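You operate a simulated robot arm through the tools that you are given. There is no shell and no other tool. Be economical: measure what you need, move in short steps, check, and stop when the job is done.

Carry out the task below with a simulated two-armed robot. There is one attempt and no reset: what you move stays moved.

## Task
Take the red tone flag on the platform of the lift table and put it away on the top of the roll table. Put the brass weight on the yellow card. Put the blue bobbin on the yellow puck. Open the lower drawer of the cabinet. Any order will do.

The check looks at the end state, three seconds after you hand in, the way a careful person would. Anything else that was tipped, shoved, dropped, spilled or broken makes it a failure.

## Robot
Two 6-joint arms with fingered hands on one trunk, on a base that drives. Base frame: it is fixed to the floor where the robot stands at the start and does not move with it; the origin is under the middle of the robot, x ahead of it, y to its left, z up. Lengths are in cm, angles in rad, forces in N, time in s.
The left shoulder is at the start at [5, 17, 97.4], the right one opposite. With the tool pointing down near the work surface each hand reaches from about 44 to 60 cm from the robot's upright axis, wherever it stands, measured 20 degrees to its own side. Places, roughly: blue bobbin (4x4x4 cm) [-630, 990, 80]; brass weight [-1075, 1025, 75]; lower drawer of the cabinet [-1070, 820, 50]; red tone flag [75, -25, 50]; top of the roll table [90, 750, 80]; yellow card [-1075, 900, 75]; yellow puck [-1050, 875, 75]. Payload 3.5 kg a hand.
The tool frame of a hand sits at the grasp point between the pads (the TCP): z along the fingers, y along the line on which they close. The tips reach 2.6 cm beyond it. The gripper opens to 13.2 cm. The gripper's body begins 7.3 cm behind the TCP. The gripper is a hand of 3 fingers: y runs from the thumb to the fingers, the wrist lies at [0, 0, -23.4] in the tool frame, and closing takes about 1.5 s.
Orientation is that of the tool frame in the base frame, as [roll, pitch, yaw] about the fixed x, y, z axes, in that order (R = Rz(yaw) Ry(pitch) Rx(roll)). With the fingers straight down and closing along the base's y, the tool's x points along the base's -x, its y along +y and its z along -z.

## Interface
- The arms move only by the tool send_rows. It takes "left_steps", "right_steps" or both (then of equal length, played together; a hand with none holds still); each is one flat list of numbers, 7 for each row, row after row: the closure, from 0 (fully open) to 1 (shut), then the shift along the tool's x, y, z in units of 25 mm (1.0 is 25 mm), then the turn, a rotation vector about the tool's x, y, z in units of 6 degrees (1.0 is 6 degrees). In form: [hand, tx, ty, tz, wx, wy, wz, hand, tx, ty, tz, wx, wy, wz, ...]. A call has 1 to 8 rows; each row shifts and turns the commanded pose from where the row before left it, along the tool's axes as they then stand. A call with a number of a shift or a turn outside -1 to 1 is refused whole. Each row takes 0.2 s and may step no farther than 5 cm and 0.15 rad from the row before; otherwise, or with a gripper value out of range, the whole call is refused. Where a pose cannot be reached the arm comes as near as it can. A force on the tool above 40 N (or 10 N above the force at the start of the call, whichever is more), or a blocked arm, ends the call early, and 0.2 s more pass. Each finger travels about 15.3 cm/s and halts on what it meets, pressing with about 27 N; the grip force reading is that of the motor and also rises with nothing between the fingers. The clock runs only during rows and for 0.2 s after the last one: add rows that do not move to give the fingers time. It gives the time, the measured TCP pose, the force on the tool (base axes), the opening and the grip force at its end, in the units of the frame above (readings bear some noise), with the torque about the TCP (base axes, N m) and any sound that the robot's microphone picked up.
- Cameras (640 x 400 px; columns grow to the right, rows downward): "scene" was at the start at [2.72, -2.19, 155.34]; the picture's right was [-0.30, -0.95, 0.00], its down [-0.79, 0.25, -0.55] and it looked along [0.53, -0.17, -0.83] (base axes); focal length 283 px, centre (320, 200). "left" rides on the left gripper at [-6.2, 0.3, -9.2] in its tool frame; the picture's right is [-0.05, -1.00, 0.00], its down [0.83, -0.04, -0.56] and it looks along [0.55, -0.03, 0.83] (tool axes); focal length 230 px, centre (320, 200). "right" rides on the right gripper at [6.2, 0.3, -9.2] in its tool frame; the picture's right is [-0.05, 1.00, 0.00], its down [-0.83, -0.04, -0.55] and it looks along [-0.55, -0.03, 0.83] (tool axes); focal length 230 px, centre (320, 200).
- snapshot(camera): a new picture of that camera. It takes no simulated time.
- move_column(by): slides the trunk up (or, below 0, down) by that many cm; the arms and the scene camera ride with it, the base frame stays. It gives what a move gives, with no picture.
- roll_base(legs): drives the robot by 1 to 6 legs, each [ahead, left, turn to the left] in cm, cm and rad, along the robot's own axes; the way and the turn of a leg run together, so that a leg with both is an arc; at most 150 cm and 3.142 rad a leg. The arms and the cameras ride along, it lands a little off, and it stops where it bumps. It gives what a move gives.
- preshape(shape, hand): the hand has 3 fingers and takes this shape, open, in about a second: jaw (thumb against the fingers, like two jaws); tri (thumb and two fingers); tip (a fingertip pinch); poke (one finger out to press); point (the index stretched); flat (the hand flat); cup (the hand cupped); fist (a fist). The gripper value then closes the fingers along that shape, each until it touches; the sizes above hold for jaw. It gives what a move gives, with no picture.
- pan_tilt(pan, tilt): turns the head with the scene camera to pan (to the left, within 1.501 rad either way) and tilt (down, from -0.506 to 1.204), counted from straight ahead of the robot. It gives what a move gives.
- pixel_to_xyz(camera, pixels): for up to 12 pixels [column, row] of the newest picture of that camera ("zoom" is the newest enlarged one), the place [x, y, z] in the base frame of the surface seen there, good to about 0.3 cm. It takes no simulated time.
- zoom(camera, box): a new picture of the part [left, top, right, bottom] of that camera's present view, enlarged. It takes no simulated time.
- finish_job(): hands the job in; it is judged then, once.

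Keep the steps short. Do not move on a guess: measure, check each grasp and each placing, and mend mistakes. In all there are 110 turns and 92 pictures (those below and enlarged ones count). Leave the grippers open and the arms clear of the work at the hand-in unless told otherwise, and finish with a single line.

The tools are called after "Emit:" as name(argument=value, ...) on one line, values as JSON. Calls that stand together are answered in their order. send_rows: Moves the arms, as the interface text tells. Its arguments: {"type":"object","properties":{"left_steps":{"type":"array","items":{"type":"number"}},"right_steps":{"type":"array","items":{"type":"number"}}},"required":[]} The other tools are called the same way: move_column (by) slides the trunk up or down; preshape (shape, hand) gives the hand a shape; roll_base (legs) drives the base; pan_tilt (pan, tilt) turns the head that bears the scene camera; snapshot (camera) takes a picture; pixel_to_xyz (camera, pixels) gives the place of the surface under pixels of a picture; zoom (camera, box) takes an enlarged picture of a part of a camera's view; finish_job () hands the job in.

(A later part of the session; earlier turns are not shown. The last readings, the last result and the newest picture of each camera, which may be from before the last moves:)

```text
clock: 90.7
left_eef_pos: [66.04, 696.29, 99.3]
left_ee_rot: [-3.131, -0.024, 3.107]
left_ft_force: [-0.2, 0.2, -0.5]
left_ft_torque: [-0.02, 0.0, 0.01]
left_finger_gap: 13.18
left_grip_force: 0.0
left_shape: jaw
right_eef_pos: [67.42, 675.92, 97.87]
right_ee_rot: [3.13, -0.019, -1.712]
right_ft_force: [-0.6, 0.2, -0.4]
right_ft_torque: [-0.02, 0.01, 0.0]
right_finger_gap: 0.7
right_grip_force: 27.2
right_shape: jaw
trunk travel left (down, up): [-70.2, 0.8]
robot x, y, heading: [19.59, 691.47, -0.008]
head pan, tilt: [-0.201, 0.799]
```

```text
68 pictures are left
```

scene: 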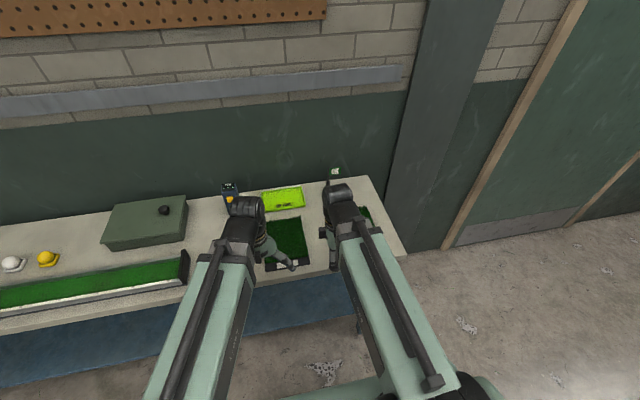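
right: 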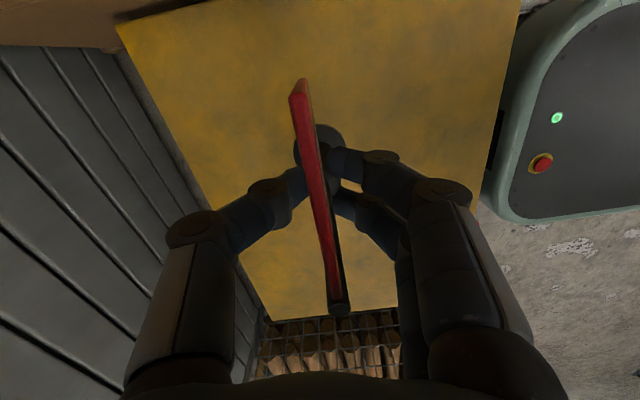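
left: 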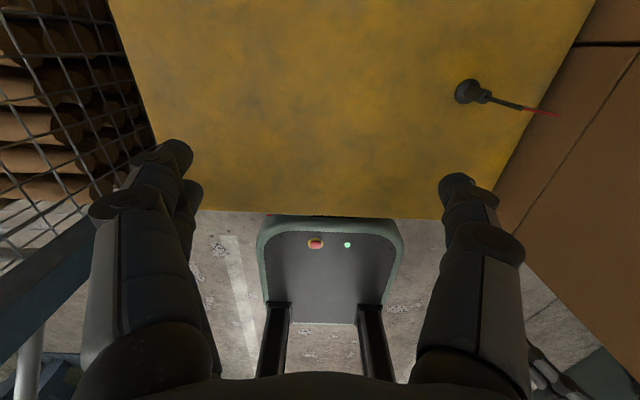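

Hands are above the table. Move the right hand 14.5 cm farther in over the gap, then look.

Emit:
send_rows(right_steps=[1, -0.175, -0.951, 0, 0, 0, 0, 1, -0.175, -0.951, 0, 0, 0, 0, 1, -0.175, -0.951, 0, 0, 0, 0, 1, -0.175, -0.951, 0, 0, 0, 0, 1, -0.175, -0.951, 0, 0, 0, 0, 1, -0.175, -0.951, 0, 0, 0, 0])

Emit:
snapshot(camera="right")

```text
clock: 92.1
left_eef_pos: [66.06, 696.31, 99.26]
left_ee_rot: [-3.13, -0.023, 3.106]
left_ft_force: [0.0, 0.2, -0.2]
left_ft_torque: [0.01, -0.01, -0.05]
left_finger_gap: 13.19
left_grip_force: 0.0
left_shape: jaw
right_eef_pos: [81.96, 676.45, 97.6]
right_ee_rot: [3.13, -0.018, -1.712]
right_ft_force: [0.0, 0.0, -0.8]
right_ft_torque: [-0.03, -0.01, -0.02]
right_finger_gap: 0.75
right_grip_force: 27.0
right_shape: jaw
trunk travel left (down, up): [-70.2, 0.8]
robot x, y, heading: [19.44, 691.42, -0.007]
head pan, tilt: [-0.201, 0.799]
```

```text
67 pictures are left
```

right: 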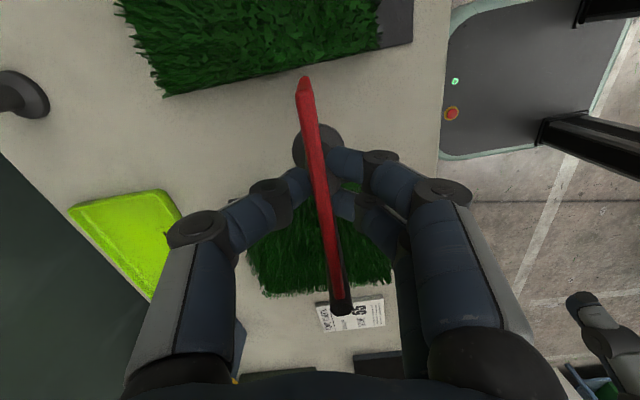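

Emit:
pixel_to_xyz(camera="right", pixels=[[270, 70], [270, 88], [250, 190], [250, 230], [330, 210], [305, 85], [318, 145], [380, 60]])

```text
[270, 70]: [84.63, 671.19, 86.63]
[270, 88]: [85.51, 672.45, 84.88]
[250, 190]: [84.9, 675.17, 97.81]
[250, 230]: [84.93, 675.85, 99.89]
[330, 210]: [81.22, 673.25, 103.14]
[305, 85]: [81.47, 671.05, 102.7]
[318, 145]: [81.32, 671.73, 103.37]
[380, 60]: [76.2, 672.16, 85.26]
```

Gap y 672.4–682.6; hand at 676.5. Shift 0.5 cm and descend to just above the top.

Emit:
send_rows(right_steps=[1, -0.2, 0, 0.5, 0, 0, 0, 1, 0, 0, 0.6, 0, 0, 0, 1, 0, 0, 0.6, 0, 0, 0, 1, 0, 0, 0.4, 0, 0, 0, 1, 0, 0, 0.1, 0, 0, 0, 1, 0, 0, 0.1, 0, 0, 0])

Emit:
snapshot(camera="right")

```text
clock: 93.5
left_eef_pos: [65.91, 696.28, 99.21]
left_ee_rot: [-3.129, -0.022, 3.105]
left_ft_force: [0.4, -0.8, 0.4]
left_ft_torque: [0.0, 0.0, 0.03]
left_finger_gap: 13.19
left_grip_force: 0.0
left_shape: jaw
right_eef_pos: [81.86, 676.7, 91.88]
right_ee_rot: [3.131, -0.019, -1.712]
right_ft_force: [-0.3, -0.3, -0.9]
right_ft_torque: [0.02, -0.01, 0.0]
right_finger_gap: 0.72
right_grip_force: 27.4
right_shape: jaw
trunk travel left (down, up): [-70.2, 0.8]
robot x, y, heading: [19.34, 691.42, -0.011]
head pan, tilt: [-0.201, 0.799]
```

```text
66 pictures are left
```

right: 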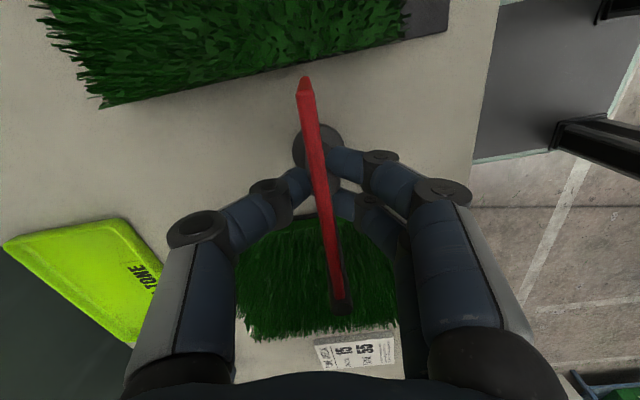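

Well placed in the gap. Lower in tiny steps to contact.

Emit:
send_rows(right_steps=[1, 0, 0, 0.06, 0, 0, 0, 1, 0, 0, 0.06, 0, 0, 0, 1, 0, 0, 0.05, 0, 0, 0, 1, 0, 0, 0, 0, 0, 0])

```text
clock: 94.5
left_eef_pos: [65.9, 696.33, 99.37]
left_ee_rot: [-3.131, -0.024, 3.106]
left_ft_force: [0.0, 0.0, 0.8]
left_ft_torque: [-0.02, -0.02, 0.03]
left_finger_gap: 13.21
left_grip_force: 0.0
left_shape: jaw
right_eef_pos: [81.9, 676.83, 91.49]
right_ee_rot: [3.133, -0.02, -1.712]
right_ft_force: [2.7, 1.3, 12.8]
right_ft_torque: [0.02, 0.01, -0.02]
right_finger_gap: 0.75
right_grip_force: 27.1
right_shape: jaw
trunk travel left (down, up): [-70.2, 0.8]
robot x, y, heading: [19.48, 691.39, -0.006]
head pan, tilt: [-0.201, 0.799]
```

Contact, 12.8 N. Open, then lift straight up.

Emit:
send_rows(right_steps=[0.6, 0, 0, 0, 0, 0, 0, 0.3, 0, 0, 0, 0, 0, 0, 0, 0, 0, 0, 0, 0, 0, 0, 0, 0, 0, 0, 0, 0, 0, 0, 0, 0, 0, 0, 0, 0, 0, 0, 0, 0, 0, 0])

Emit:
send_rows(right_steps=[0, 0, 0, -0.5, 0, 0, 0, 0, 0, 0, -1, 0, 0, 0, 0, 0, 0, -1, 0, 0, 0, 0, 0, 0, -1, 0, 0, 0, 0, 0, 0, -1, 0, 0, 0, 0, 0, 0, -1, 0, 0, 0])

Emit:
snapshot(camera="right")

```text
clock: 95.9
left_eef_pos: [65.93, 696.38, 99.32]
left_ee_rot: [-3.132, -0.024, 3.107]
left_ft_force: [0.1, 0.5, 0.3]
left_ft_torque: [0.01, 0.02, 0.02]
left_finger_gap: 13.22
left_grip_force: 0.1
left_shape: jaw
right_eef_pos: [81.83, 676.78, 91.39]
right_ee_rot: [3.131, -0.018, -1.713]
right_ft_force: [-0.8, -0.5, -0.8]
right_ft_torque: [0.02, 0.0, -0.02]
right_finger_gap: 13.18
right_grip_force: 0.0
right_shape: jaw
trunk travel left (down, up): [-70.2, 0.8]
robot x, y, heading: [19.34, 691.19, -0.003]
head pan, tilt: [-0.201, 0.799]
```

```text
clock: 97.3
left_eef_pos: [65.98, 696.19, 99.2]
left_ee_rot: [-3.131, -0.024, 3.107]
left_ft_force: [0.5, 0.0, 0.0]
left_ft_torque: [0.02, 0.0, 0.01]
left_finger_gap: 13.19
left_grip_force: 0.2
left_shape: jaw
right_eef_pos: [81.96, 677.2, 105.36]
right_ee_rot: [3.129, -0.02, -1.712]
right_ft_force: [0.5, 0.3, 0.3]
right_ft_torque: [0.0, 0.0, -0.02]
right_finger_gap: 13.19
right_grip_force: 0.1
right_shape: jaw
trunk travel left (down, up): [-70.2, 0.8]
robot x, y, heading: [19.38, 691.41, -0.008]
head pan, tilt: [-0.201, 0.799]
```

```text
65 pictures are left
```

right: 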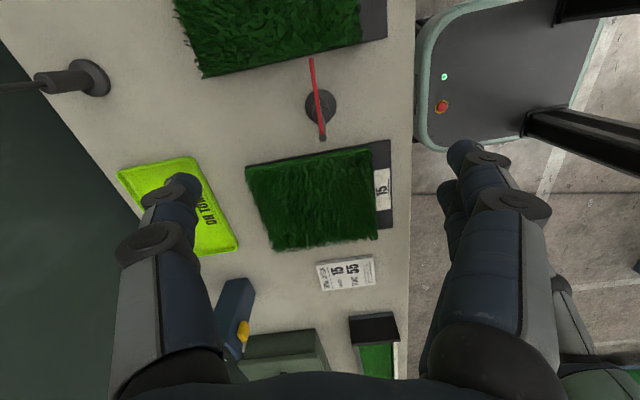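

The flag stands upright in the gap. I back out 35 cm, then turn to face +y and look left for the way to the bobbin.

Emit:
roll_base(legs=[[-38, 0, 0]])

Emit:
pan_tilt(pan=1.5, tilt=0.3)

Emit:
snapshot(camera="scene")

Emit:
pixel_to_xyz(camera="scene", pixels=[[20, 200], [20, 380], [100, 200], [200, 200], [320, 200], [100, 350], [400, 200], [200, 300], [320, 300], [450, 150]])

```text
clock: 99.7
left_eef_pos: [28.13, 696.68, 99.36]
left_ee_rot: [-3.129, -0.024, 3.106]
left_ft_force: [-0.8, -0.3, 0.6]
left_ft_torque: [0.01, -0.03, 0.02]
left_finger_gap: 13.17
left_grip_force: 0.1
left_shape: jaw
right_eef_pos: [44.18, 677.46, 105.22]
right_ee_rot: [3.134, -0.018, -1.711]
right_ft_force: [-0.9, 0.3, 0.1]
right_ft_torque: [0.01, -0.01, 0.04]
right_finger_gap: 13.22
right_grip_force: 0.1
right_shape: jaw
trunk travel left (down, up): [-70.2, 0.8]
robot x, y, heading: [-18.37, 691.76, -0.006]
head pan, tilt: [-0.201, 0.799]
```

```text
clock: 101.4
left_eef_pos: [28.14, 696.56, 99.31]
left_ee_rot: [-3.131, -0.023, 3.108]
left_ft_force: [0.0, -0.1, 0.7]
left_ft_torque: [-0.04, -0.02, -0.01]
left_finger_gap: 13.2
left_grip_force: 0.1
left_shape: jaw
right_eef_pos: [44.34, 677.42, 105.19]
right_ee_rot: [3.132, -0.02, -1.711]
right_ft_force: [-0.4, 0.5, 0.6]
right_ft_torque: [-0.05, -0.04, -0.02]
right_finger_gap: 13.21
right_grip_force: 0.0
right_shape: jaw
trunk travel left (down, up): [-70.2, 0.8]
robot x, y, heading: [-18.68, 691.44, -0.009]
head pan, tilt: [1.499, 0.3]
```

```text
64 pictures are left
```

scene: 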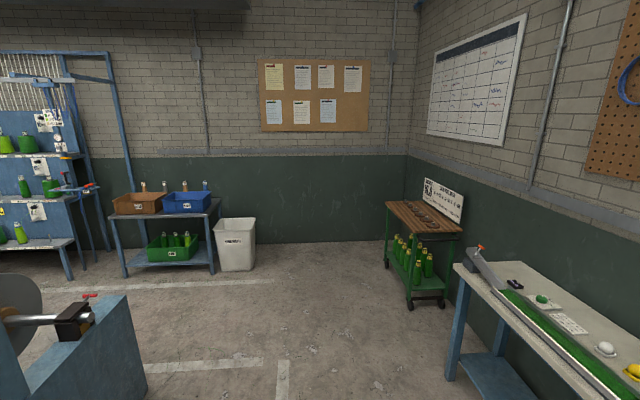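

```text
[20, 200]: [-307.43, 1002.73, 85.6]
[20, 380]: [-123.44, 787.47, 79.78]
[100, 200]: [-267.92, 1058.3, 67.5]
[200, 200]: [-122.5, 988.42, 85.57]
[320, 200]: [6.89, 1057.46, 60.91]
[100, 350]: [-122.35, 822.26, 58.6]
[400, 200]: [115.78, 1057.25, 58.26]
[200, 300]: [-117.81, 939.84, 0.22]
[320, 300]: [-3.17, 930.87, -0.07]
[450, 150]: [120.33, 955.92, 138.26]
```

The aisle along the back wall (wall y 1057, machine end about y 830) leads toward -x. I turn left, drive to y≈890, and turn left again.

Emit:
roll_base(legs=[[0, 0, 1.577], [100, 0, 0], [102, 0, 0], [0, 0, 1.571]])

Emit:
pan_tilt(pan=0.0, tilt=0.35)

Emit:
snapshot(camera="scene")

Emit:
pixel_to_xyz(camera="scene", pixels=[[320, 200], [320, 120], [200, 250], [240, 150], [440, 200], [400, 150], [320, 260], [500, 250]])

```text
clock: 119.2
left_eef_pos: [-66.79, 889.38, 99.24]
left_ee_rot: [-3.132, -0.023, -0.015]
left_ft_force: [0.4, -0.3, -0.4]
left_ft_torque: [0.0, 0.02, 0.03]
left_finger_gap: 13.2
left_grip_force: 0.0
left_shape: jaw
right_eef_pos: [-83.3, 908.34, 105.11]
right_ee_rot: [3.131, -0.018, 1.449]
right_ft_force: [-0.2, 0.0, 0.5]
right_ft_torque: [0.01, 0.0, 0.0]
right_finger_gap: 13.19
right_grip_force: 0.1
right_shape: jaw
trunk travel left (down, up): [-70.2, 0.8]
robot x, y, heading: [-20.56, 895.38, -3.123]
head pan, tilt: [1.499, 0.3]
```

```text
clock: 120.8
left_eef_pos: [-66.75, 889.37, 99.35]
left_ee_rot: [-3.131, -0.022, -0.013]
left_ft_force: [-0.1, 0.7, 0.2]
left_ft_torque: [-0.01, 0.03, 0.0]
left_finger_gap: 13.18
left_grip_force: 0.1
left_shape: jaw
right_eef_pos: [-83.26, 908.18, 105.12]
right_ee_rot: [3.132, -0.02, 1.451]
right_ft_force: [0.3, -0.4, -0.1]
right_ft_torque: [-0.01, 0.01, 0.06]
right_finger_gap: 13.2
right_grip_force: 0.1
right_shape: jaw
trunk travel left (down, up): [-70.2, 0.8]
robot x, y, heading: [-20.2, 895.26, -3.125]
head pan, tilt: [0.0, 0.351]
```

```text
63 pictures are left
```

scene: 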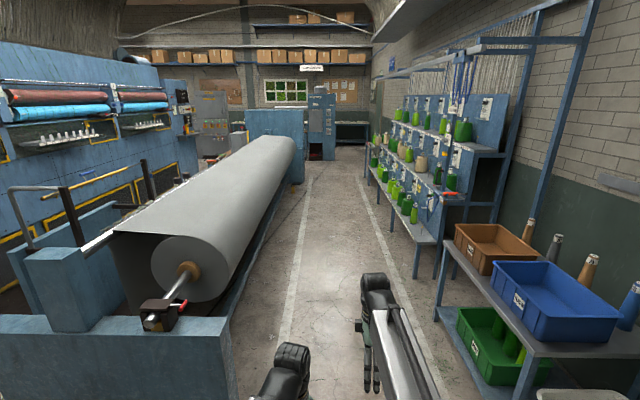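

```text
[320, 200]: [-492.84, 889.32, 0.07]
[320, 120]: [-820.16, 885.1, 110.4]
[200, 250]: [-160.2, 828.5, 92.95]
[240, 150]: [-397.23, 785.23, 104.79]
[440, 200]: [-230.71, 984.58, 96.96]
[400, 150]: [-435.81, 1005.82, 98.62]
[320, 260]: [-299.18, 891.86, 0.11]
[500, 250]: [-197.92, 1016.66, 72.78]
```

The aisle is clear along y≈895 (floor seen to x -490, machine at -820). Drive ahead 520.

Emit:
roll_base(legs=[[0, 0, -0.018], [130, 0, 0], [130, 0, 0], [130, 0, 0], [130, 0, 0]])

Emit:
pan_tilt(pan=-0.8, tilt=0.5)

Emit:
snapshot(camera="scene")

```text
clock: 146.2
left_eef_pos: [-589.4, 906.3, 99.35]
left_ee_rot: [-3.132, -0.024, -0.069]
left_ft_force: [-0.4, 0.9, -0.3]
left_ft_torque: [0.0, -0.02, 0.0]
left_finger_gap: 13.2
left_grip_force: 0.0
left_shape: jaw
right_eef_pos: [-604.89, 925.94, 105.26]
right_ee_rot: [3.131, -0.019, 1.396]
right_ft_force: [-0.4, 0.4, -0.6]
right_ft_torque: [-0.01, -0.05, 0.02]
right_finger_gap: 13.19
right_grip_force: 0.0
right_shape: jaw
trunk travel left (down, up): [-70.2, 0.8]
robot x, y, heading: [-542.98, 909.42, 3.096]
head pan, tilt: [0.0, 0.351]
```

```text
clock: 147.3
left_eef_pos: [-589.32, 906.25, 99.26]
left_ee_rot: [-3.132, -0.023, -0.069]
left_ft_force: [-0.1, -0.1, 0.4]
left_ft_torque: [-0.01, -0.02, -0.01]
left_finger_gap: 13.19
left_grip_force: 0.0
left_shape: jaw
right_eef_pos: [-604.86, 925.96, 105.35]
right_ee_rot: [3.131, -0.019, 1.398]
right_ft_force: [-1.0, 0.3, 0.3]
right_ft_torque: [0.01, 0.02, 0.0]
right_finger_gap: 13.21
right_grip_force: 0.1
right_shape: jaw
trunk travel left (down, up): [-70.2, 0.8]
robot x, y, heading: [-542.5, 909.64, 3.095]
head pan, tilt: [-0.799, 0.499]
```

```text
62 pictures are left
```

scene: 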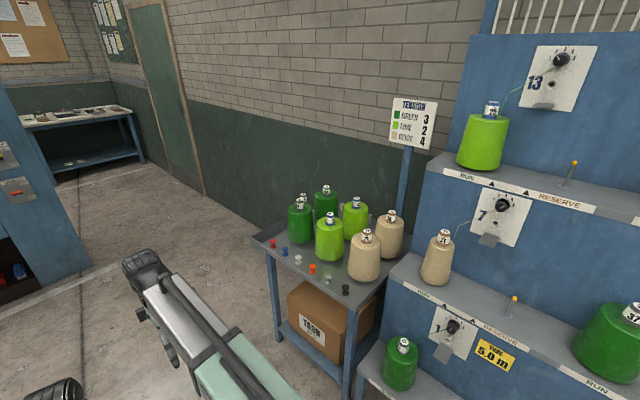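

The small cart with bobbins is there; I see a blue one near (285,250). Zoom and measure.

Emit:
zoom(camera="scene", box=[245, 210, 405, 310])

Emit:
pixel_to_xyz(camera="scene", pixels=[[285, 250], [273, 242], [298, 259], [312, 268], [328, 278], [346, 288], [256, 236], [350, 305], [380, 280], [300, 220], [330, 235], [360, 260]])

```text
4.00 times, centred on (325, 260) of scene
```

zoom: 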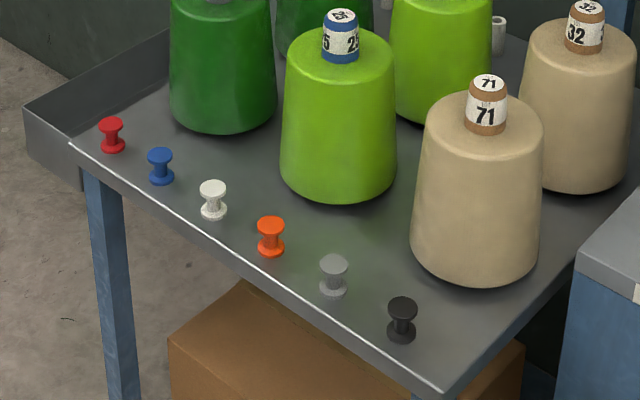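

```text
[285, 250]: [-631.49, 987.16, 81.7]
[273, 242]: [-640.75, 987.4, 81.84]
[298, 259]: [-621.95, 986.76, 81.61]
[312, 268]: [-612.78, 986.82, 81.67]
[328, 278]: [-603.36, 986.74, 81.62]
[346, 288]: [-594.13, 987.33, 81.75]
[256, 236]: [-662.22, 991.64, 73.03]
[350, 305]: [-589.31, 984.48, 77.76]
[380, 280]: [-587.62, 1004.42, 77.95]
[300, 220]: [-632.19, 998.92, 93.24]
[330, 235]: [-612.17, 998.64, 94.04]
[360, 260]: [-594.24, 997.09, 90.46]
```

Blue bobbin at (-631.5, 987.5), neighbours 9.3 cm to each side, tray floor z≈78. I turn the right hand back to close along the robot's y, half closed, and drive to face the cart.

Emit:
send_rows(right_steps=[0, 0, 0, 0, 0, 0, 1, 0, 0, 0, 0, 0, 0, 1, 0, 0, 0, 0, 0, 0, 1, 0, 0, 0, 0, 0, 0, 1, 0, 0, 0, 0, 0, 0, 1, 0, 0, 0, 0, 0, 0, 1, 0, 0, 0, 0, 0, 0, 1, 0, 0, 0, 0, 0, 0, 1])

Emit:
send_rows(right_steps=[0.2, 0, 0, 0, 0, 0, 1, 0.4, 0, 0, 0, 0, 0, 1, 0.5, 0, 0, 0, 0, 0, 1, 0.5, 0, 0, 0, 0, 0, 1, 0.5, 0, 0, 0, 0, 0, 1, 0.5, 0, 0, 0, 0, 0, 0.65])

Emit:
roll_base(legs=[[106, 0, 0], [0, 0, -1.525]])

Emit:
pan_tilt(pan=-0.2, tilt=0.8)

Emit:
snapshot(camera="scene")

```text
clock: 149.1
left_eef_pos: [-589.39, 906.19, 99.3]
left_ee_rot: [-3.13, -0.022, -0.07]
left_ft_force: [-0.2, 0.6, -0.7]
left_ft_torque: [0.0, -0.03, 0.0]
left_finger_gap: 13.2
left_grip_force: 0.0
left_shape: jaw
right_eef_pos: [-604.87, 925.93, 105.18]
right_ee_rot: [-3.136, -0.021, 0.556]
right_ft_force: [-0.4, -1.1, 0.2]
right_ft_torque: [-0.02, -0.02, 0.0]
right_finger_gap: 13.18
right_grip_force: 0.0
right_shape: jaw
trunk travel left (down, up): [-70.2, 0.8]
robot x, y, heading: [-543.1, 909.13, 3.101]
head pan, tilt: [-0.799, 0.499]
```

```text
clock: 150.5
left_eef_pos: [-589.38, 906.22, 99.28]
left_ee_rot: [-3.131, -0.023, -0.07]
left_ft_force: [-0.1, -0.5, -0.6]
left_ft_torque: [-0.01, -0.04, -0.01]
left_finger_gap: 13.2
left_grip_force: 0.0
left_shape: jaw
right_eef_pos: [-604.67, 925.94, 105.23]
right_ee_rot: [-3.125, -0.012, -0.035]
right_ft_force: [0.5, -0.5, 0.3]
right_ft_torque: [-0.03, 0.01, -0.01]
right_finger_gap: 6.66
right_grip_force: 0.0
right_shape: jaw
trunk travel left (down, up): [-70.2, 0.8]
robot x, y, heading: [-543.09, 909.6, 3.1]
head pan, tilt: [-0.799, 0.499]
```

```text
clock: 159.7
left_eef_pos: [-654.13, 959.77, 99.34]
left_ee_rot: [-3.131, -0.024, -1.588]
left_ft_force: [-0.4, -0.5, -0.4]
left_ft_torque: [0.03, -0.01, -0.01]
left_finger_gap: 13.2
left_grip_force: 0.0
left_shape: jaw
right_eef_pos: [-635.35, 976.32, 105.14]
right_ee_rot: [-3.125, -0.013, -1.552]
right_ft_force: [-0.2, 0.1, 0.5]
right_ft_torque: [0.0, -0.01, 0.0]
right_finger_gap: 6.66
right_grip_force: 0.1
right_shape: jaw
trunk travel left (down, up): [-70.2, 0.8]
robot x, y, heading: [-648.68, 913.51, 1.581]
head pan, tilt: [-0.799, 0.499]
```

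```text
clock: 160.7
left_eef_pos: [-654.16, 959.84, 99.38]
left_ee_rot: [-3.132, -0.023, -1.587]
left_ft_force: [0.5, 0.1, 0.4]
left_ft_torque: [-0.02, 0.02, 0.01]
left_finger_gap: 13.18
left_grip_force: 0.1
left_shape: jaw
right_eef_pos: [-635.22, 976.29, 105.15]
right_ee_rot: [-3.124, -0.012, -1.552]
right_ft_force: [-0.1, -0.5, 0.0]
right_ft_torque: [-0.05, 0.04, -0.01]
right_finger_gap: 6.66
right_grip_force: 0.0
right_shape: jaw
trunk travel left (down, up): [-70.2, 0.8]
robot x, y, heading: [-648.17, 913.5, 1.582]
head pan, tilt: [-0.201, 0.799]
```

```text
60 pictures are left
```

scene: 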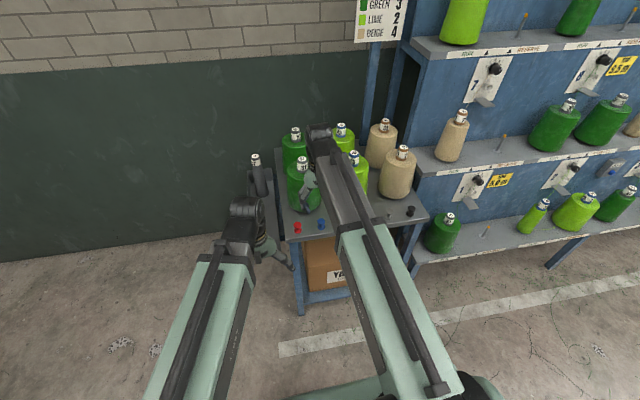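

I strafe 3.7 right and go ahead 11, hand still above the cones' tops, then look through the right camera.

Emit:
roll_base(legs=[[11, -3.7, 0]])

Emit:
snapshot(camera="right")

Emit:
pixel_to_xyz(camera="right", pixels=[[300, 100], [320, 120], [340, 100], [320, 150], [320, 60], [320, 200]])

```text
clock: 161.9
left_eef_pos: [-650.47, 971.02, 99.23]
left_ee_rot: [-3.131, -0.024, -1.586]
left_ft_force: [0.4, 0.9, 0.1]
left_ft_torque: [-0.01, 0.02, -0.02]
left_finger_gap: 13.18
left_grip_force: 0.1
left_shape: jaw
right_eef_pos: [-631.67, 987.4, 105.07]
right_ee_rot: [-3.124, -0.015, -1.553]
right_ft_force: [0.0, 0.5, -0.2]
right_ft_torque: [0.0, -0.01, -0.01]
right_finger_gap: 6.69
right_grip_force: 0.1
right_shape: jaw
trunk travel left (down, up): [-70.2, 0.8]
robot x, y, heading: [-644.88, 924.61, 1.58]
head pan, tilt: [-0.201, 0.799]
```

```text
59 pictures are left
```

right: 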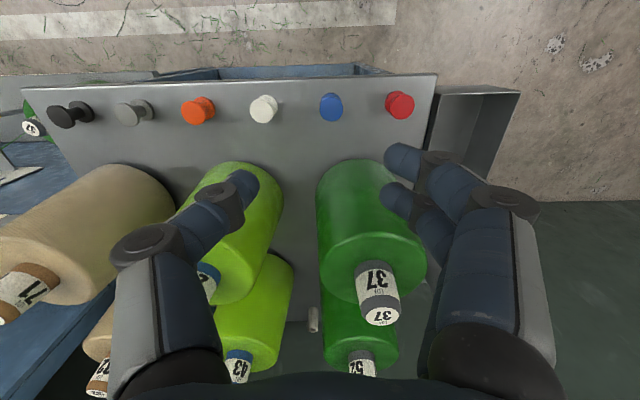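

```text
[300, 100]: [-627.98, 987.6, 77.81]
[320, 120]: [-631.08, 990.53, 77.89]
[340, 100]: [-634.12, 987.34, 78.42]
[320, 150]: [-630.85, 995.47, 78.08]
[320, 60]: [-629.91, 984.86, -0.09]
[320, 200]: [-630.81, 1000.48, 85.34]
```

Emit:
zoom(camera="right", box=[230, 70, 430, 195])

Emit:
pixel_to_xyz(camera="right", pixels=[[331, 98], [331, 106], [331, 114], [322, 106], [341, 106], [340, 170], [330, 180], [360, 165], [370, 250], [345, 78]])

```text
3.20 times, centred on (330, 132) of right
```

zoom: 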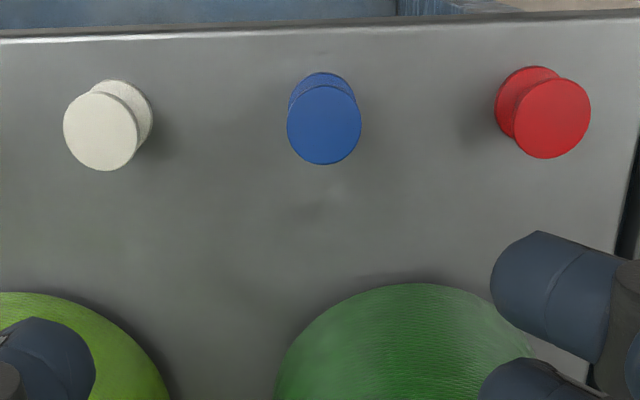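

```text
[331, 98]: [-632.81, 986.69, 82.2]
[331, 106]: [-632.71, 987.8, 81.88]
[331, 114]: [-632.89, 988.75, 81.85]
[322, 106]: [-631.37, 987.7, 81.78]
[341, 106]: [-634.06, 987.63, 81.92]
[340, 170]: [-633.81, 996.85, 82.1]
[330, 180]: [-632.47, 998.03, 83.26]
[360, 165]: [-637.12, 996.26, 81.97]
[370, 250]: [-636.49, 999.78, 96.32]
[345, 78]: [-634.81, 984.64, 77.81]
```

Bobbin centre (-632.5, 987.8), z 77.9–81.9. Align and descend 20 cm with the arm, then check.

Emit:
send_rows(right_steps=[0.5, -0.12, 0.32, 1, 0, 0, 0, 0.5, 0, 0, 1, 0, 0, 0, 0.5, 0, 0, 1, 0, 0, 0, 0.5, 0, 0, 1, 0, 0, 0, 0.5, 0, 0, 1, 0, 0, 0, 0.5, 0, 0, 1, 0, 0, 0, 0.5, 0, 0, 1, 0, 0, 0, 0.5, 0, 0, 0.8, 0, 0, 0])

Emit:
snapshot(camera="right")

Emit:
pixel_to_xyz(camera="right", pixels=[[300, 100], [310, 120], [320, 130], [330, 120], [320, 140], [310, 150]])

```text
clock: 163.7
left_eef_pos: [-650.55, 970.81, 99.27]
left_ee_rot: [-3.132, -0.022, -1.587]
left_ft_force: [0.1, -0.3, 0.8]
left_ft_torque: [0.0, -0.02, 0.01]
left_finger_gap: 13.22
left_grip_force: 0.2
left_shape: jaw
right_eef_pos: [-632.08, 987.43, 85.71]
right_ee_rot: [-3.123, -0.012, -1.552]
right_ft_force: [-0.7, 0.8, -1.4]
right_ft_torque: [-0.02, 0.02, 0.01]
right_finger_gap: 6.68
right_grip_force: 0.0
right_shape: jaw
trunk travel left (down, up): [-70.2, 0.8]
robot x, y, heading: [-644.69, 924.43, 1.584]
head pan, tilt: [-0.201, 0.799]
```

```text
57 pictures are left
```

right: 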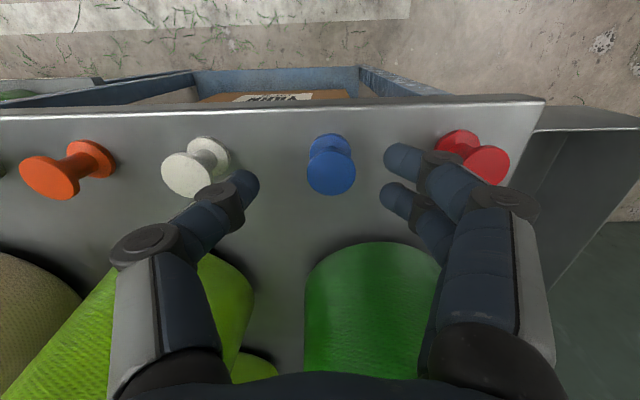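

```text
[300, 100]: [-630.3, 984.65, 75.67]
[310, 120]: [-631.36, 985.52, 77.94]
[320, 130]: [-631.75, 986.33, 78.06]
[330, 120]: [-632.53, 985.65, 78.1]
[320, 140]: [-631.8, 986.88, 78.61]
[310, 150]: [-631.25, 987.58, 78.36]
```

Bobbin is centred between thumb and fingers, neighbours outside. Lower 4.6 and close.

Emit:
send_rows(right_steps=[0.5, -0.1, 0.12, 0.7, 0, 0, 0, 0.5, 0, 0, 0.7, 0, 0, 0, 0.5, 0, 0, 0.3, 0, 0, 0, 0.5, 0, 0, 0.16, 0, 0, 0, 0.5, 0, 0, 0, 0, 0, 0])

Emit:
snapshot(camera="right")

```text
clock: 164.9
left_eef_pos: [-650.7, 970.88, 99.25]
left_ee_rot: [-3.129, -0.022, -1.588]
left_ft_force: [-0.1, -0.2, -0.2]
left_ft_torque: [-0.02, 0.02, 0.04]
left_finger_gap: 13.16
left_grip_force: 0.0
left_shape: jaw
right_eef_pos: [-632.38, 987.57, 81.04]
right_ee_rot: [-3.124, -0.012, -1.553]
right_ft_force: [-0.3, -0.1, 0.7]
right_ft_torque: [-0.02, 0.03, -0.03]
right_finger_gap: 6.63
right_grip_force: 0.0
right_shape: jaw
trunk travel left (down, up): [-70.2, 0.8]
robot x, y, heading: [-644.73, 924.76, 1.583]
head pan, tilt: [-0.201, 0.799]
```

```text
56 pictures are left
```

right: 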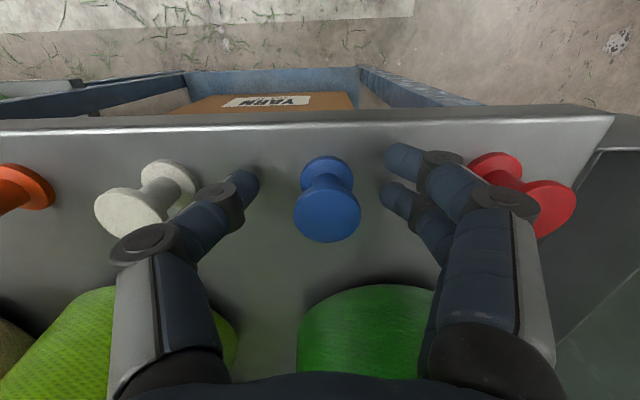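

Emit:
send_rows(right_steps=[0.7, 0, 0, 0, 0, 0, 0, 0.85, 0, 0, 0, 0, 0, 0, 1, 0, 0, 0, 0, 0, 0, 1, 0, 0, 0, 0, 0, 0, 1, 0, 0, 0, 0, 0, 0, 1, 0, 0, 0, 0, 0, 0])

Emit:
snapshot(camera="right")

```text
clock: 166.3
left_eef_pos: [-650.55, 970.94, 99.2]
left_ee_rot: [-3.132, -0.023, -1.588]
left_ft_force: [-0.3, -0.5, -0.1]
left_ft_torque: [0.04, 0.01, -0.01]
left_finger_gap: 13.19
left_grip_force: 0.0
left_shape: jaw
right_eef_pos: [-632.37, 987.62, 81.04]
right_ee_rot: [-3.124, -0.012, -1.554]
right_ft_force: [-0.3, -0.6, -1.0]
right_ft_torque: [-0.02, 0.03, 0.04]
right_finger_gap: 2.03
right_grip_force: 26.9
right_shape: jaw
trunk travel left (down, up): [-70.2, 0.8]
robot x, y, heading: [-644.84, 924.57, 1.58]
head pan, tilt: [-0.201, 0.799]
```

```text
55 pictures are left
```

right: 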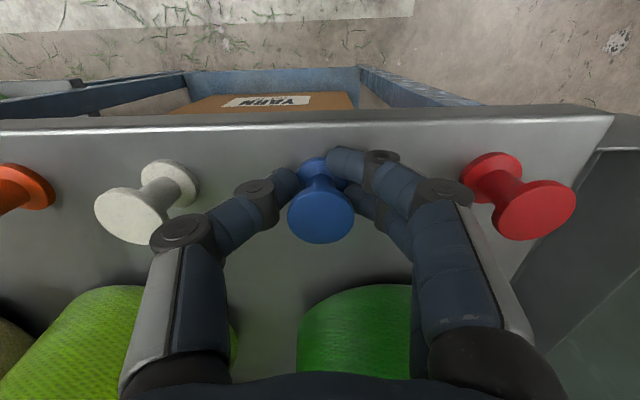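

Gripped round its waist (gap 2.0, 27 N). Lift straight 20 cm and check.

Emit:
send_rows(right_steps=[1, 0, 0, -0.4, 0, 0, 0, 1, 0, 0, -1, 0, 0, 0, 1, 0, 0, -1, 0, 0, 0, 1, 0, 0, -1, 0, 0, 0, 1, 0, 0, -1, 0, 0, 0, 1, 0, 0, -1, 0, 0, 0, 1, 0, 0, -1, 0, 0, 0, 1, 0, 0, -1, 0, 0, 0])

Emit:
snapshot(camera="right")

Emit:
pan_tilt(pan=1.5, tilt=0.35)

Emit:
snapshot(camera="scene")

Emit:
pixel_to_xyz(camera="scene", pixels=[[320, 200], [200, 200], [100, 200], [320, 150], [440, 200], [540, 200], [320, 280], [200, 300], [100, 150]])

```text
clock: 168.1
left_eef_pos: [-650.5, 970.88, 99.29]
left_ee_rot: [-3.131, -0.022, -1.588]
left_ft_force: [0.0, 0.2, -0.4]
left_ft_torque: [0.01, 0.0, 0.02]
left_finger_gap: 13.22
left_grip_force: 0.1
left_shape: jaw
right_eef_pos: [-632.76, 987.73, 99.65]
right_ee_rot: [-3.124, -0.013, -1.553]
right_ft_force: [-0.3, 0.2, -1.1]
right_ft_torque: [-0.01, -0.04, -0.01]
right_finger_gap: 2.04
right_grip_force: 27.3
right_shape: jaw
trunk travel left (down, up): [-70.2, 0.8]
robot x, y, heading: [-644.91, 924.48, 1.586]
head pan, tilt: [-0.201, 0.799]
```

```text
54 pictures are left
```

right: 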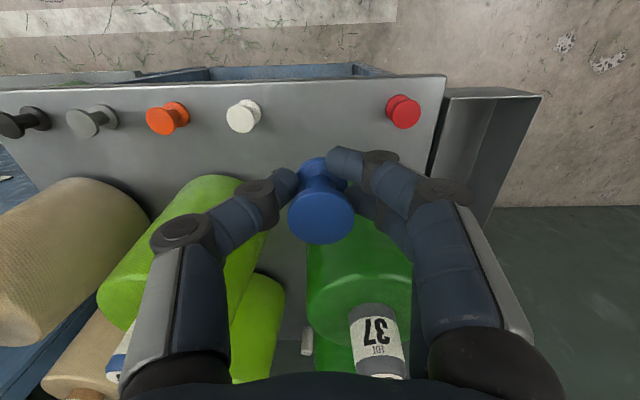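

```text
clock: 169.8
left_eef_pos: [-650.7, 970.77, 99.25]
left_ee_rot: [-3.131, -0.023, -1.59]
left_ft_force: [-0.2, 0.1, -0.5]
left_ft_torque: [0.0, -0.01, 0.02]
left_finger_gap: 13.18
left_grip_force: 0.0
left_shape: jaw
right_eef_pos: [-632.72, 987.74, 99.58]
right_ee_rot: [-3.124, -0.013, -1.553]
right_ft_force: [0.3, 0.3, 0.4]
right_ft_torque: [0.02, 0.01, -0.03]
right_finger_gap: 2.03
right_grip_force: 27.4
right_shape: jaw
trunk travel left (down, up): [-70.2, 0.8]
robot x, y, heading: [-645.18, 924.64, 1.579]
head pan, tilt: [1.499, 0.351]
```

```text
53 pictures are left
```

scene: 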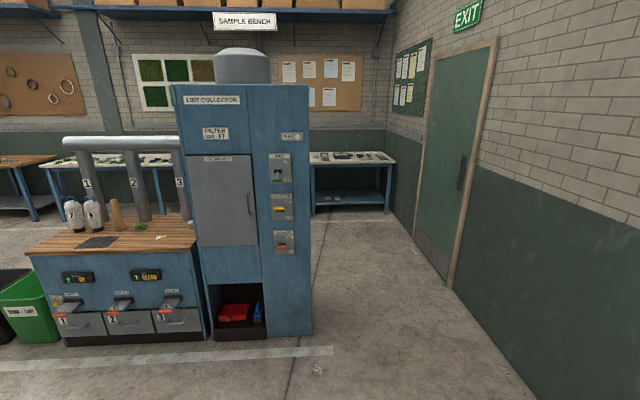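

```text
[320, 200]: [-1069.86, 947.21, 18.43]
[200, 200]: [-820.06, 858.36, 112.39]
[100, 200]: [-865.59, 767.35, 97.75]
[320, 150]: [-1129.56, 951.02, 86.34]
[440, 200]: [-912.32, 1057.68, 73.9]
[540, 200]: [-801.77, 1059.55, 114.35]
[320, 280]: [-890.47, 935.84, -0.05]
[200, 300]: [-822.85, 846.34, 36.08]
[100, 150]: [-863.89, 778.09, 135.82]
```

Bobbin is held. The bench lies beyond the lint collector (x -820, y up to ~925). I back off, turn left, shift to y≈988 and drive to x≈-925.

Emit:
roll_base(legs=[[-16, 0, 0], [0, 0, 1.56], [55, 0, 0], [0, -80, 0], [110, 0, 0], [110, 0, 0]])

Emit:
pan_tilt(pan=0.35, tilt=0.45)

Emit:
snapshot(camera="scene")

```text
clock: 192.1
left_eef_pos: [-963.19, 988.66, 99.2]
left_ee_rot: [-3.132, -0.025, -0.047]
left_ft_force: [-0.4, 0.8, 0.3]
left_ft_torque: [0.01, 0.0, 0.01]
left_finger_gap: 13.17
left_grip_force: 0.2
left_shape: jaw
right_eef_pos: [-979.6, 1006.92, 99.56]
right_ee_rot: [-3.124, -0.013, -0.01]
right_ft_force: [-1.0, -0.6, 0.1]
right_ft_torque: [0.01, -0.03, -0.05]
right_finger_gap: 1.94
right_grip_force: 27.5
right_shape: jaw
trunk travel left (down, up): [-70.2, 0.8]
robot x, y, heading: [-916.41, 993.06, 3.126]
head pan, tilt: [1.499, 0.351]
```

```text
clock: 193.4
left_eef_pos: [-963.12, 988.66, 99.22]
left_ee_rot: [-3.131, -0.022, -0.046]
left_ft_force: [-0.9, 0.0, -1.2]
left_ft_torque: [0.01, -0.03, 0.03]
left_finger_gap: 13.18
left_grip_force: 0.0
left_shape: jaw
right_eef_pos: [-979.51, 1006.91, 99.59]
right_ee_rot: [-3.124, -0.012, -0.011]
right_ft_force: [-0.3, -0.4, 0.0]
right_ft_torque: [0.01, 0.0, -0.01]
right_finger_gap: 1.97
right_grip_force: 27.1
right_shape: jaw
trunk travel left (down, up): [-70.2, 0.8]
robot x, y, heading: [-916.79, 993.52, 3.123]
head pan, tilt: [0.351, 0.45]
```

```text
52 pictures are left
```

scene: 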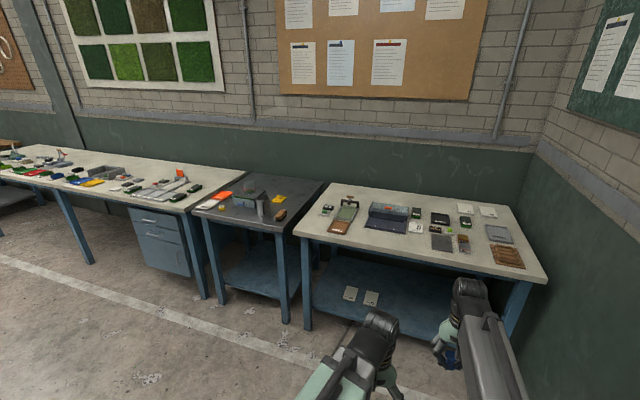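

I see three tables. Zoom on the grey one and on the right bench.

Emit:
zoom(camera="scene", box=[170, 140, 350, 252])

Emit:
pixel_to_xyz(camera="zoom", pixels=[[385, 210], [285, 240], [270, 170], [110, 255], [500, 165], [330, 300]])

Emit:
zoom(camera="scene", box=[300, 180, 560, 342])

```text
3.56 times, centred on (260, 196) of scene
```

zoom: 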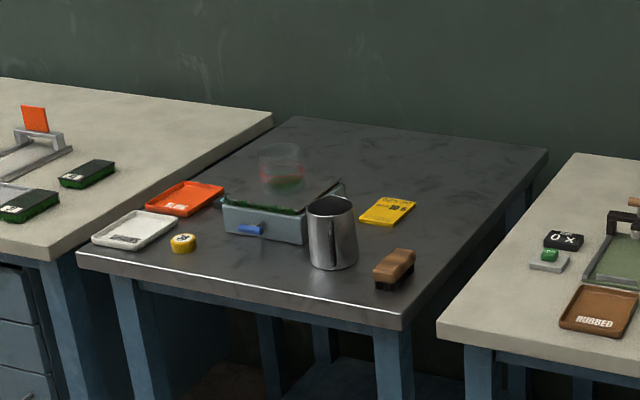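

```text
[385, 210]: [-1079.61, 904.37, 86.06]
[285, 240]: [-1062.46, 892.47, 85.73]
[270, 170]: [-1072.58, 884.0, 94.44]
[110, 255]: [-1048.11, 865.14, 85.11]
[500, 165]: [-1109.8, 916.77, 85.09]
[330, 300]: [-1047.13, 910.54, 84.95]
```

```text
2.46 times, centred on (430, 261) of scene
```

zoom: 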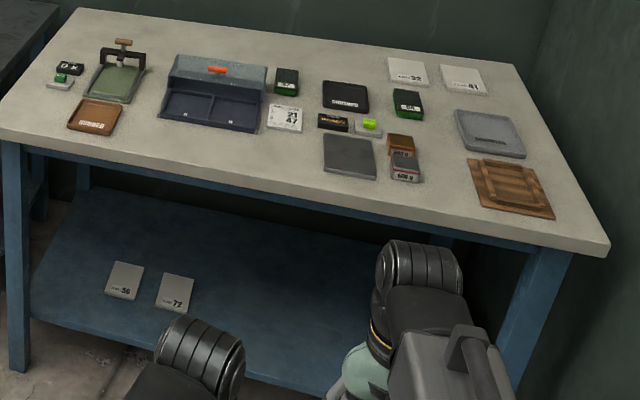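

Emit:
pixel_to_xyz(camera="zoom", pixels=[[402, 143], [405, 168], [368, 125], [333, 122], [350, 155], [570, 240], [60, 75], [20, 110], [500, 185], [120, 70]])

Emit:
zoom(camera="scene", box=[420, 205, 500, 255])

```text
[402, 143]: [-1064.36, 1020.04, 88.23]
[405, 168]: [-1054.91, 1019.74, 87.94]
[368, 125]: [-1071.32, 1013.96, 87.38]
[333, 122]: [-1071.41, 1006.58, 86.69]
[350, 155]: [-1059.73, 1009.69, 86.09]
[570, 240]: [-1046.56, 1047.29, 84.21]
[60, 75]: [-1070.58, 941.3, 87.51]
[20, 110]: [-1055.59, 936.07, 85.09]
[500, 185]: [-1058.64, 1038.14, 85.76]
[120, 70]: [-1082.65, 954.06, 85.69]
```

```text
8.00 times, centred on (460, 230) of scene
```

zoom: 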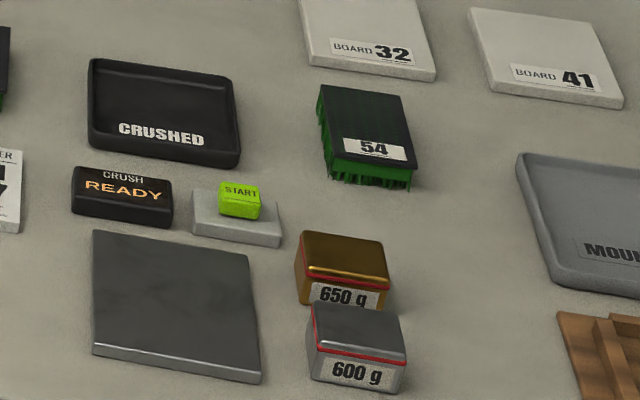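

The brass weight is the 650 g block at (-1065,1020), right behind the steel 600 g. The puck is left, near (-1050,875). First check the depth of the lint collector before strafing left.

Emit:
pan_tilt(pan=1.5, tilt=0.6)

Emit:
snapshot(camera="scene")

Emit:
pixel_to_xyz(camera="scene", pixels=[[20, 200], [60, 200], [100, 200], [150, 200], [200, 200], [20, 100], [100, 300], [320, 200]])

```text
clock: 194.8
left_eef_pos: [-963.23, 988.64, 99.27]
left_ee_rot: [-3.132, -0.024, -0.046]
left_ft_force: [0.4, -0.8, -0.4]
left_ft_torque: [0.0, 0.03, -0.04]
left_finger_gap: 13.15
left_grip_force: 0.1
left_shape: jaw
right_eef_pos: [-979.54, 1006.96, 99.48]
right_ee_rot: [-3.122, -0.011, -0.011]
right_ft_force: [-0.8, -0.4, -0.3]
right_ft_torque: [-0.02, 0.0, -0.03]
right_finger_gap: 1.94
right_grip_force: 27.2
right_shape: jaw
trunk travel left (down, up): [-70.2, 0.8]
robot x, y, heading: [-916.88, 993.02, 3.127]
head pan, tilt: [1.499, 0.6]
```

```text
48 pictures are left
```

scene: 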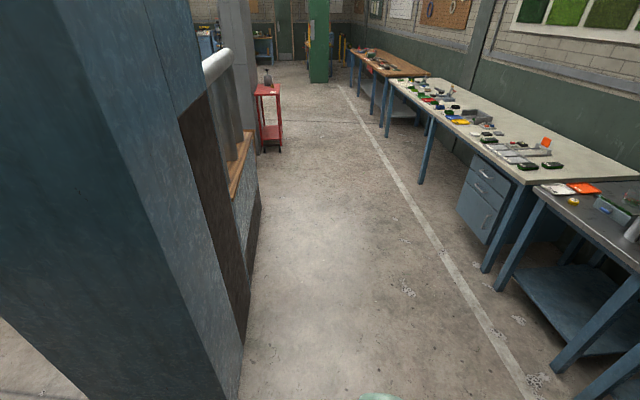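

```text
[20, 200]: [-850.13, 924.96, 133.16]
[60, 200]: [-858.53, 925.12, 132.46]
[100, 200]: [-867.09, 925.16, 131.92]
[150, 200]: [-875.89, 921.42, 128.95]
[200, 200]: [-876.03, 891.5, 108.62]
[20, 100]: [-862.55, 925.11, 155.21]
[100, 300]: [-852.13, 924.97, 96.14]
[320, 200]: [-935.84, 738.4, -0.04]
```

Collector's back is at x -876, tables' front about x -1045. I go to x≈-962 and strafe left to y≈862, then look at the grey table.

Emit:
roll_base(legs=[[42, 0, 0], [0, 130, 0.012]])

Emit:
pan_tilt(pan=-0.1, tilt=0.7)

Emit:
snapshot(camera="scene")

```text
clock: 203.4
left_eef_pos: [-1006.61, 860.58, 99.35]
left_ee_rot: [-3.129, -0.022, -0.034]
left_ft_force: [0.3, -0.7, -0.5]
left_ft_torque: [0.0, -0.04, 0.02]
left_finger_gap: 13.19
left_grip_force: 0.1
left_shape: jaw
right_eef_pos: [-1023.19, 878.63, 99.48]
right_ee_rot: [-3.126, -0.012, 0.001]
right_ft_force: [0.5, -0.7, -0.8]
right_ft_torque: [0.01, 0.0, -0.03]
right_finger_gap: 1.96
right_grip_force: 27.1
right_shape: jaw
trunk travel left (down, up): [-70.2, 0.8]
robot x, y, heading: [-959.74, 865.03, 3.137]
head pan, tilt: [1.499, 0.6]
```

```text
clock: 205.1
left_eef_pos: [-1006.66, 860.56, 99.38]
left_ee_rot: [-3.131, -0.023, -0.034]
left_ft_force: [0.8, -0.3, -0.2]
left_ft_torque: [0.02, 0.03, 0.04]
left_finger_gap: 13.17
left_grip_force: 0.1
left_shape: jaw
right_eef_pos: [-1023.2, 878.54, 99.59]
right_ee_rot: [-3.124, -0.013, 0.003]
right_ft_force: [0.0, 0.6, -0.1]
right_ft_torque: [-0.01, 0.03, -0.01]
right_finger_gap: 1.96
right_grip_force: 27.0
right_shape: jaw
trunk travel left (down, up): [-70.2, 0.8]
robot x, y, heading: [-959.87, 865.48, 3.135]
head pan, tilt: [-0.099, 0.7]
```

```text
47 pictures are left
```

scene: 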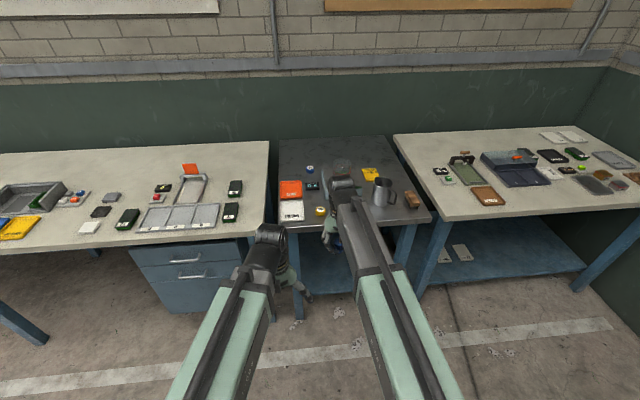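

Emit:
zoom(camera="scene", box=[270, 150, 430, 250])

Emit:
pixel_to_xyz(camera="zoom", pixels=[[200, 240], [204, 256], [190, 248], [215, 245], [200, 265], [400, 95], [395, 80], [415, 105], [85, 245], [170, 145], [290, 70], [230, 310]])

```text
4.00 times, centred on (350, 200) of scene
```

zoom: 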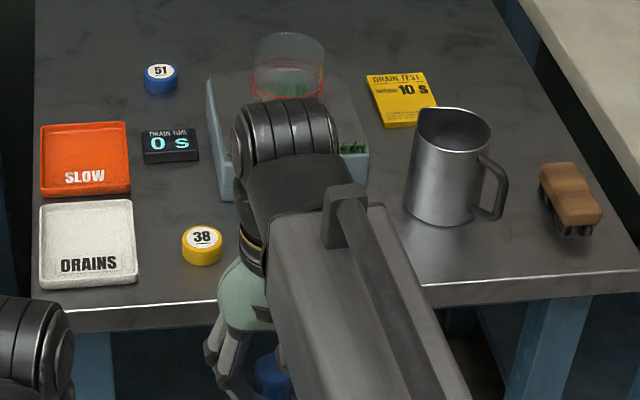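

```text
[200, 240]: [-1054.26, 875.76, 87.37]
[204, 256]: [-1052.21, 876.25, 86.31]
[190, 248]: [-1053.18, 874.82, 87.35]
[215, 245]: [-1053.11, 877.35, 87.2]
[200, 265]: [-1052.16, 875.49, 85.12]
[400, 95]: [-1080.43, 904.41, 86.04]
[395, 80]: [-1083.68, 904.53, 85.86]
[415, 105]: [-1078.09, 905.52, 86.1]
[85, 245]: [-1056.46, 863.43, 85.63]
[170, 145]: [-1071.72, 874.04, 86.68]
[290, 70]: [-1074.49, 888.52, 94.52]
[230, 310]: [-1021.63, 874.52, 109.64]
```

Yellow puck "38": centre (-1053.9, 875.9), top z 87.3. I drive 30 ahead and 2.7 left so the bobbin comes above it.

Emit:
roll_base(legs=[[30, 2.7, 0]])

Emit:
snapshot(camera="right")

Emit:
snapshot(camera="left")

```text
clock: 207.2
left_eef_pos: [-1036.74, 857.84, 99.25]
left_ee_rot: [-3.131, -0.024, -0.03]
left_ft_force: [-0.7, 0.0, -0.2]
left_ft_torque: [-0.03, -0.02, 0.04]
left_finger_gap: 13.18
left_grip_force: 0.1
left_shape: jaw
right_eef_pos: [-1053.45, 875.71, 99.56]
right_ee_rot: [-3.122, -0.015, 0.006]
right_ft_force: [0.1, -0.6, -1.2]
right_ft_torque: [0.0, -0.01, 0.0]
right_finger_gap: 1.93
right_grip_force: 26.7
right_shape: jaw
trunk travel left (down, up): [-70.2, 0.8]
robot x, y, heading: [-990.1, 863.38, 3.141]
head pan, tilt: [-0.099, 0.7]
```

```text
45 pictures are left
```

right: 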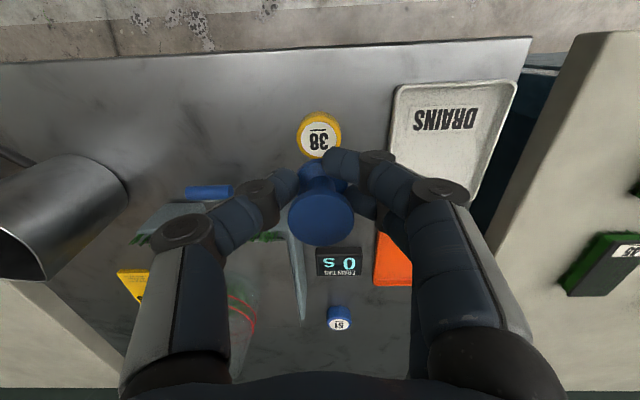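

```text
44 pictures are left
```

left: 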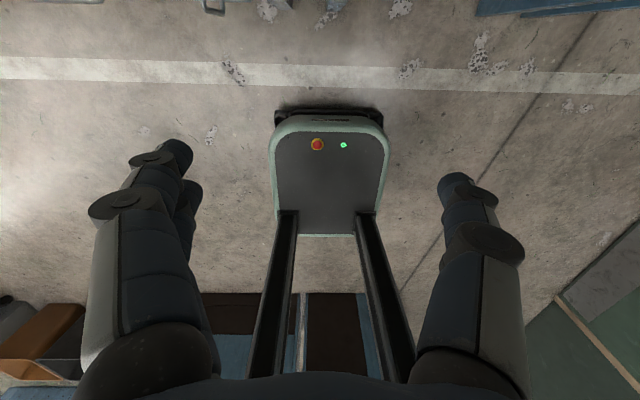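

Emit:
pixel_to_xyz(camera="right", pixels=[[319, 135], [302, 135], [338, 135], [319, 116], [319, 150], [320, 215], [320, 170], [295, 250], [240, 200]])

```text
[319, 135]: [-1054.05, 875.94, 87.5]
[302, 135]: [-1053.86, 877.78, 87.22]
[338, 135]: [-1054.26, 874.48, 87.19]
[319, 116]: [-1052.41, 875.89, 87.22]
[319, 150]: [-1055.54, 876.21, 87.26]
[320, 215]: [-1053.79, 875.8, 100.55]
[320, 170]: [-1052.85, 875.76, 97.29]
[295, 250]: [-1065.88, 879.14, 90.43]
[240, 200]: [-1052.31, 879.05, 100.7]
```

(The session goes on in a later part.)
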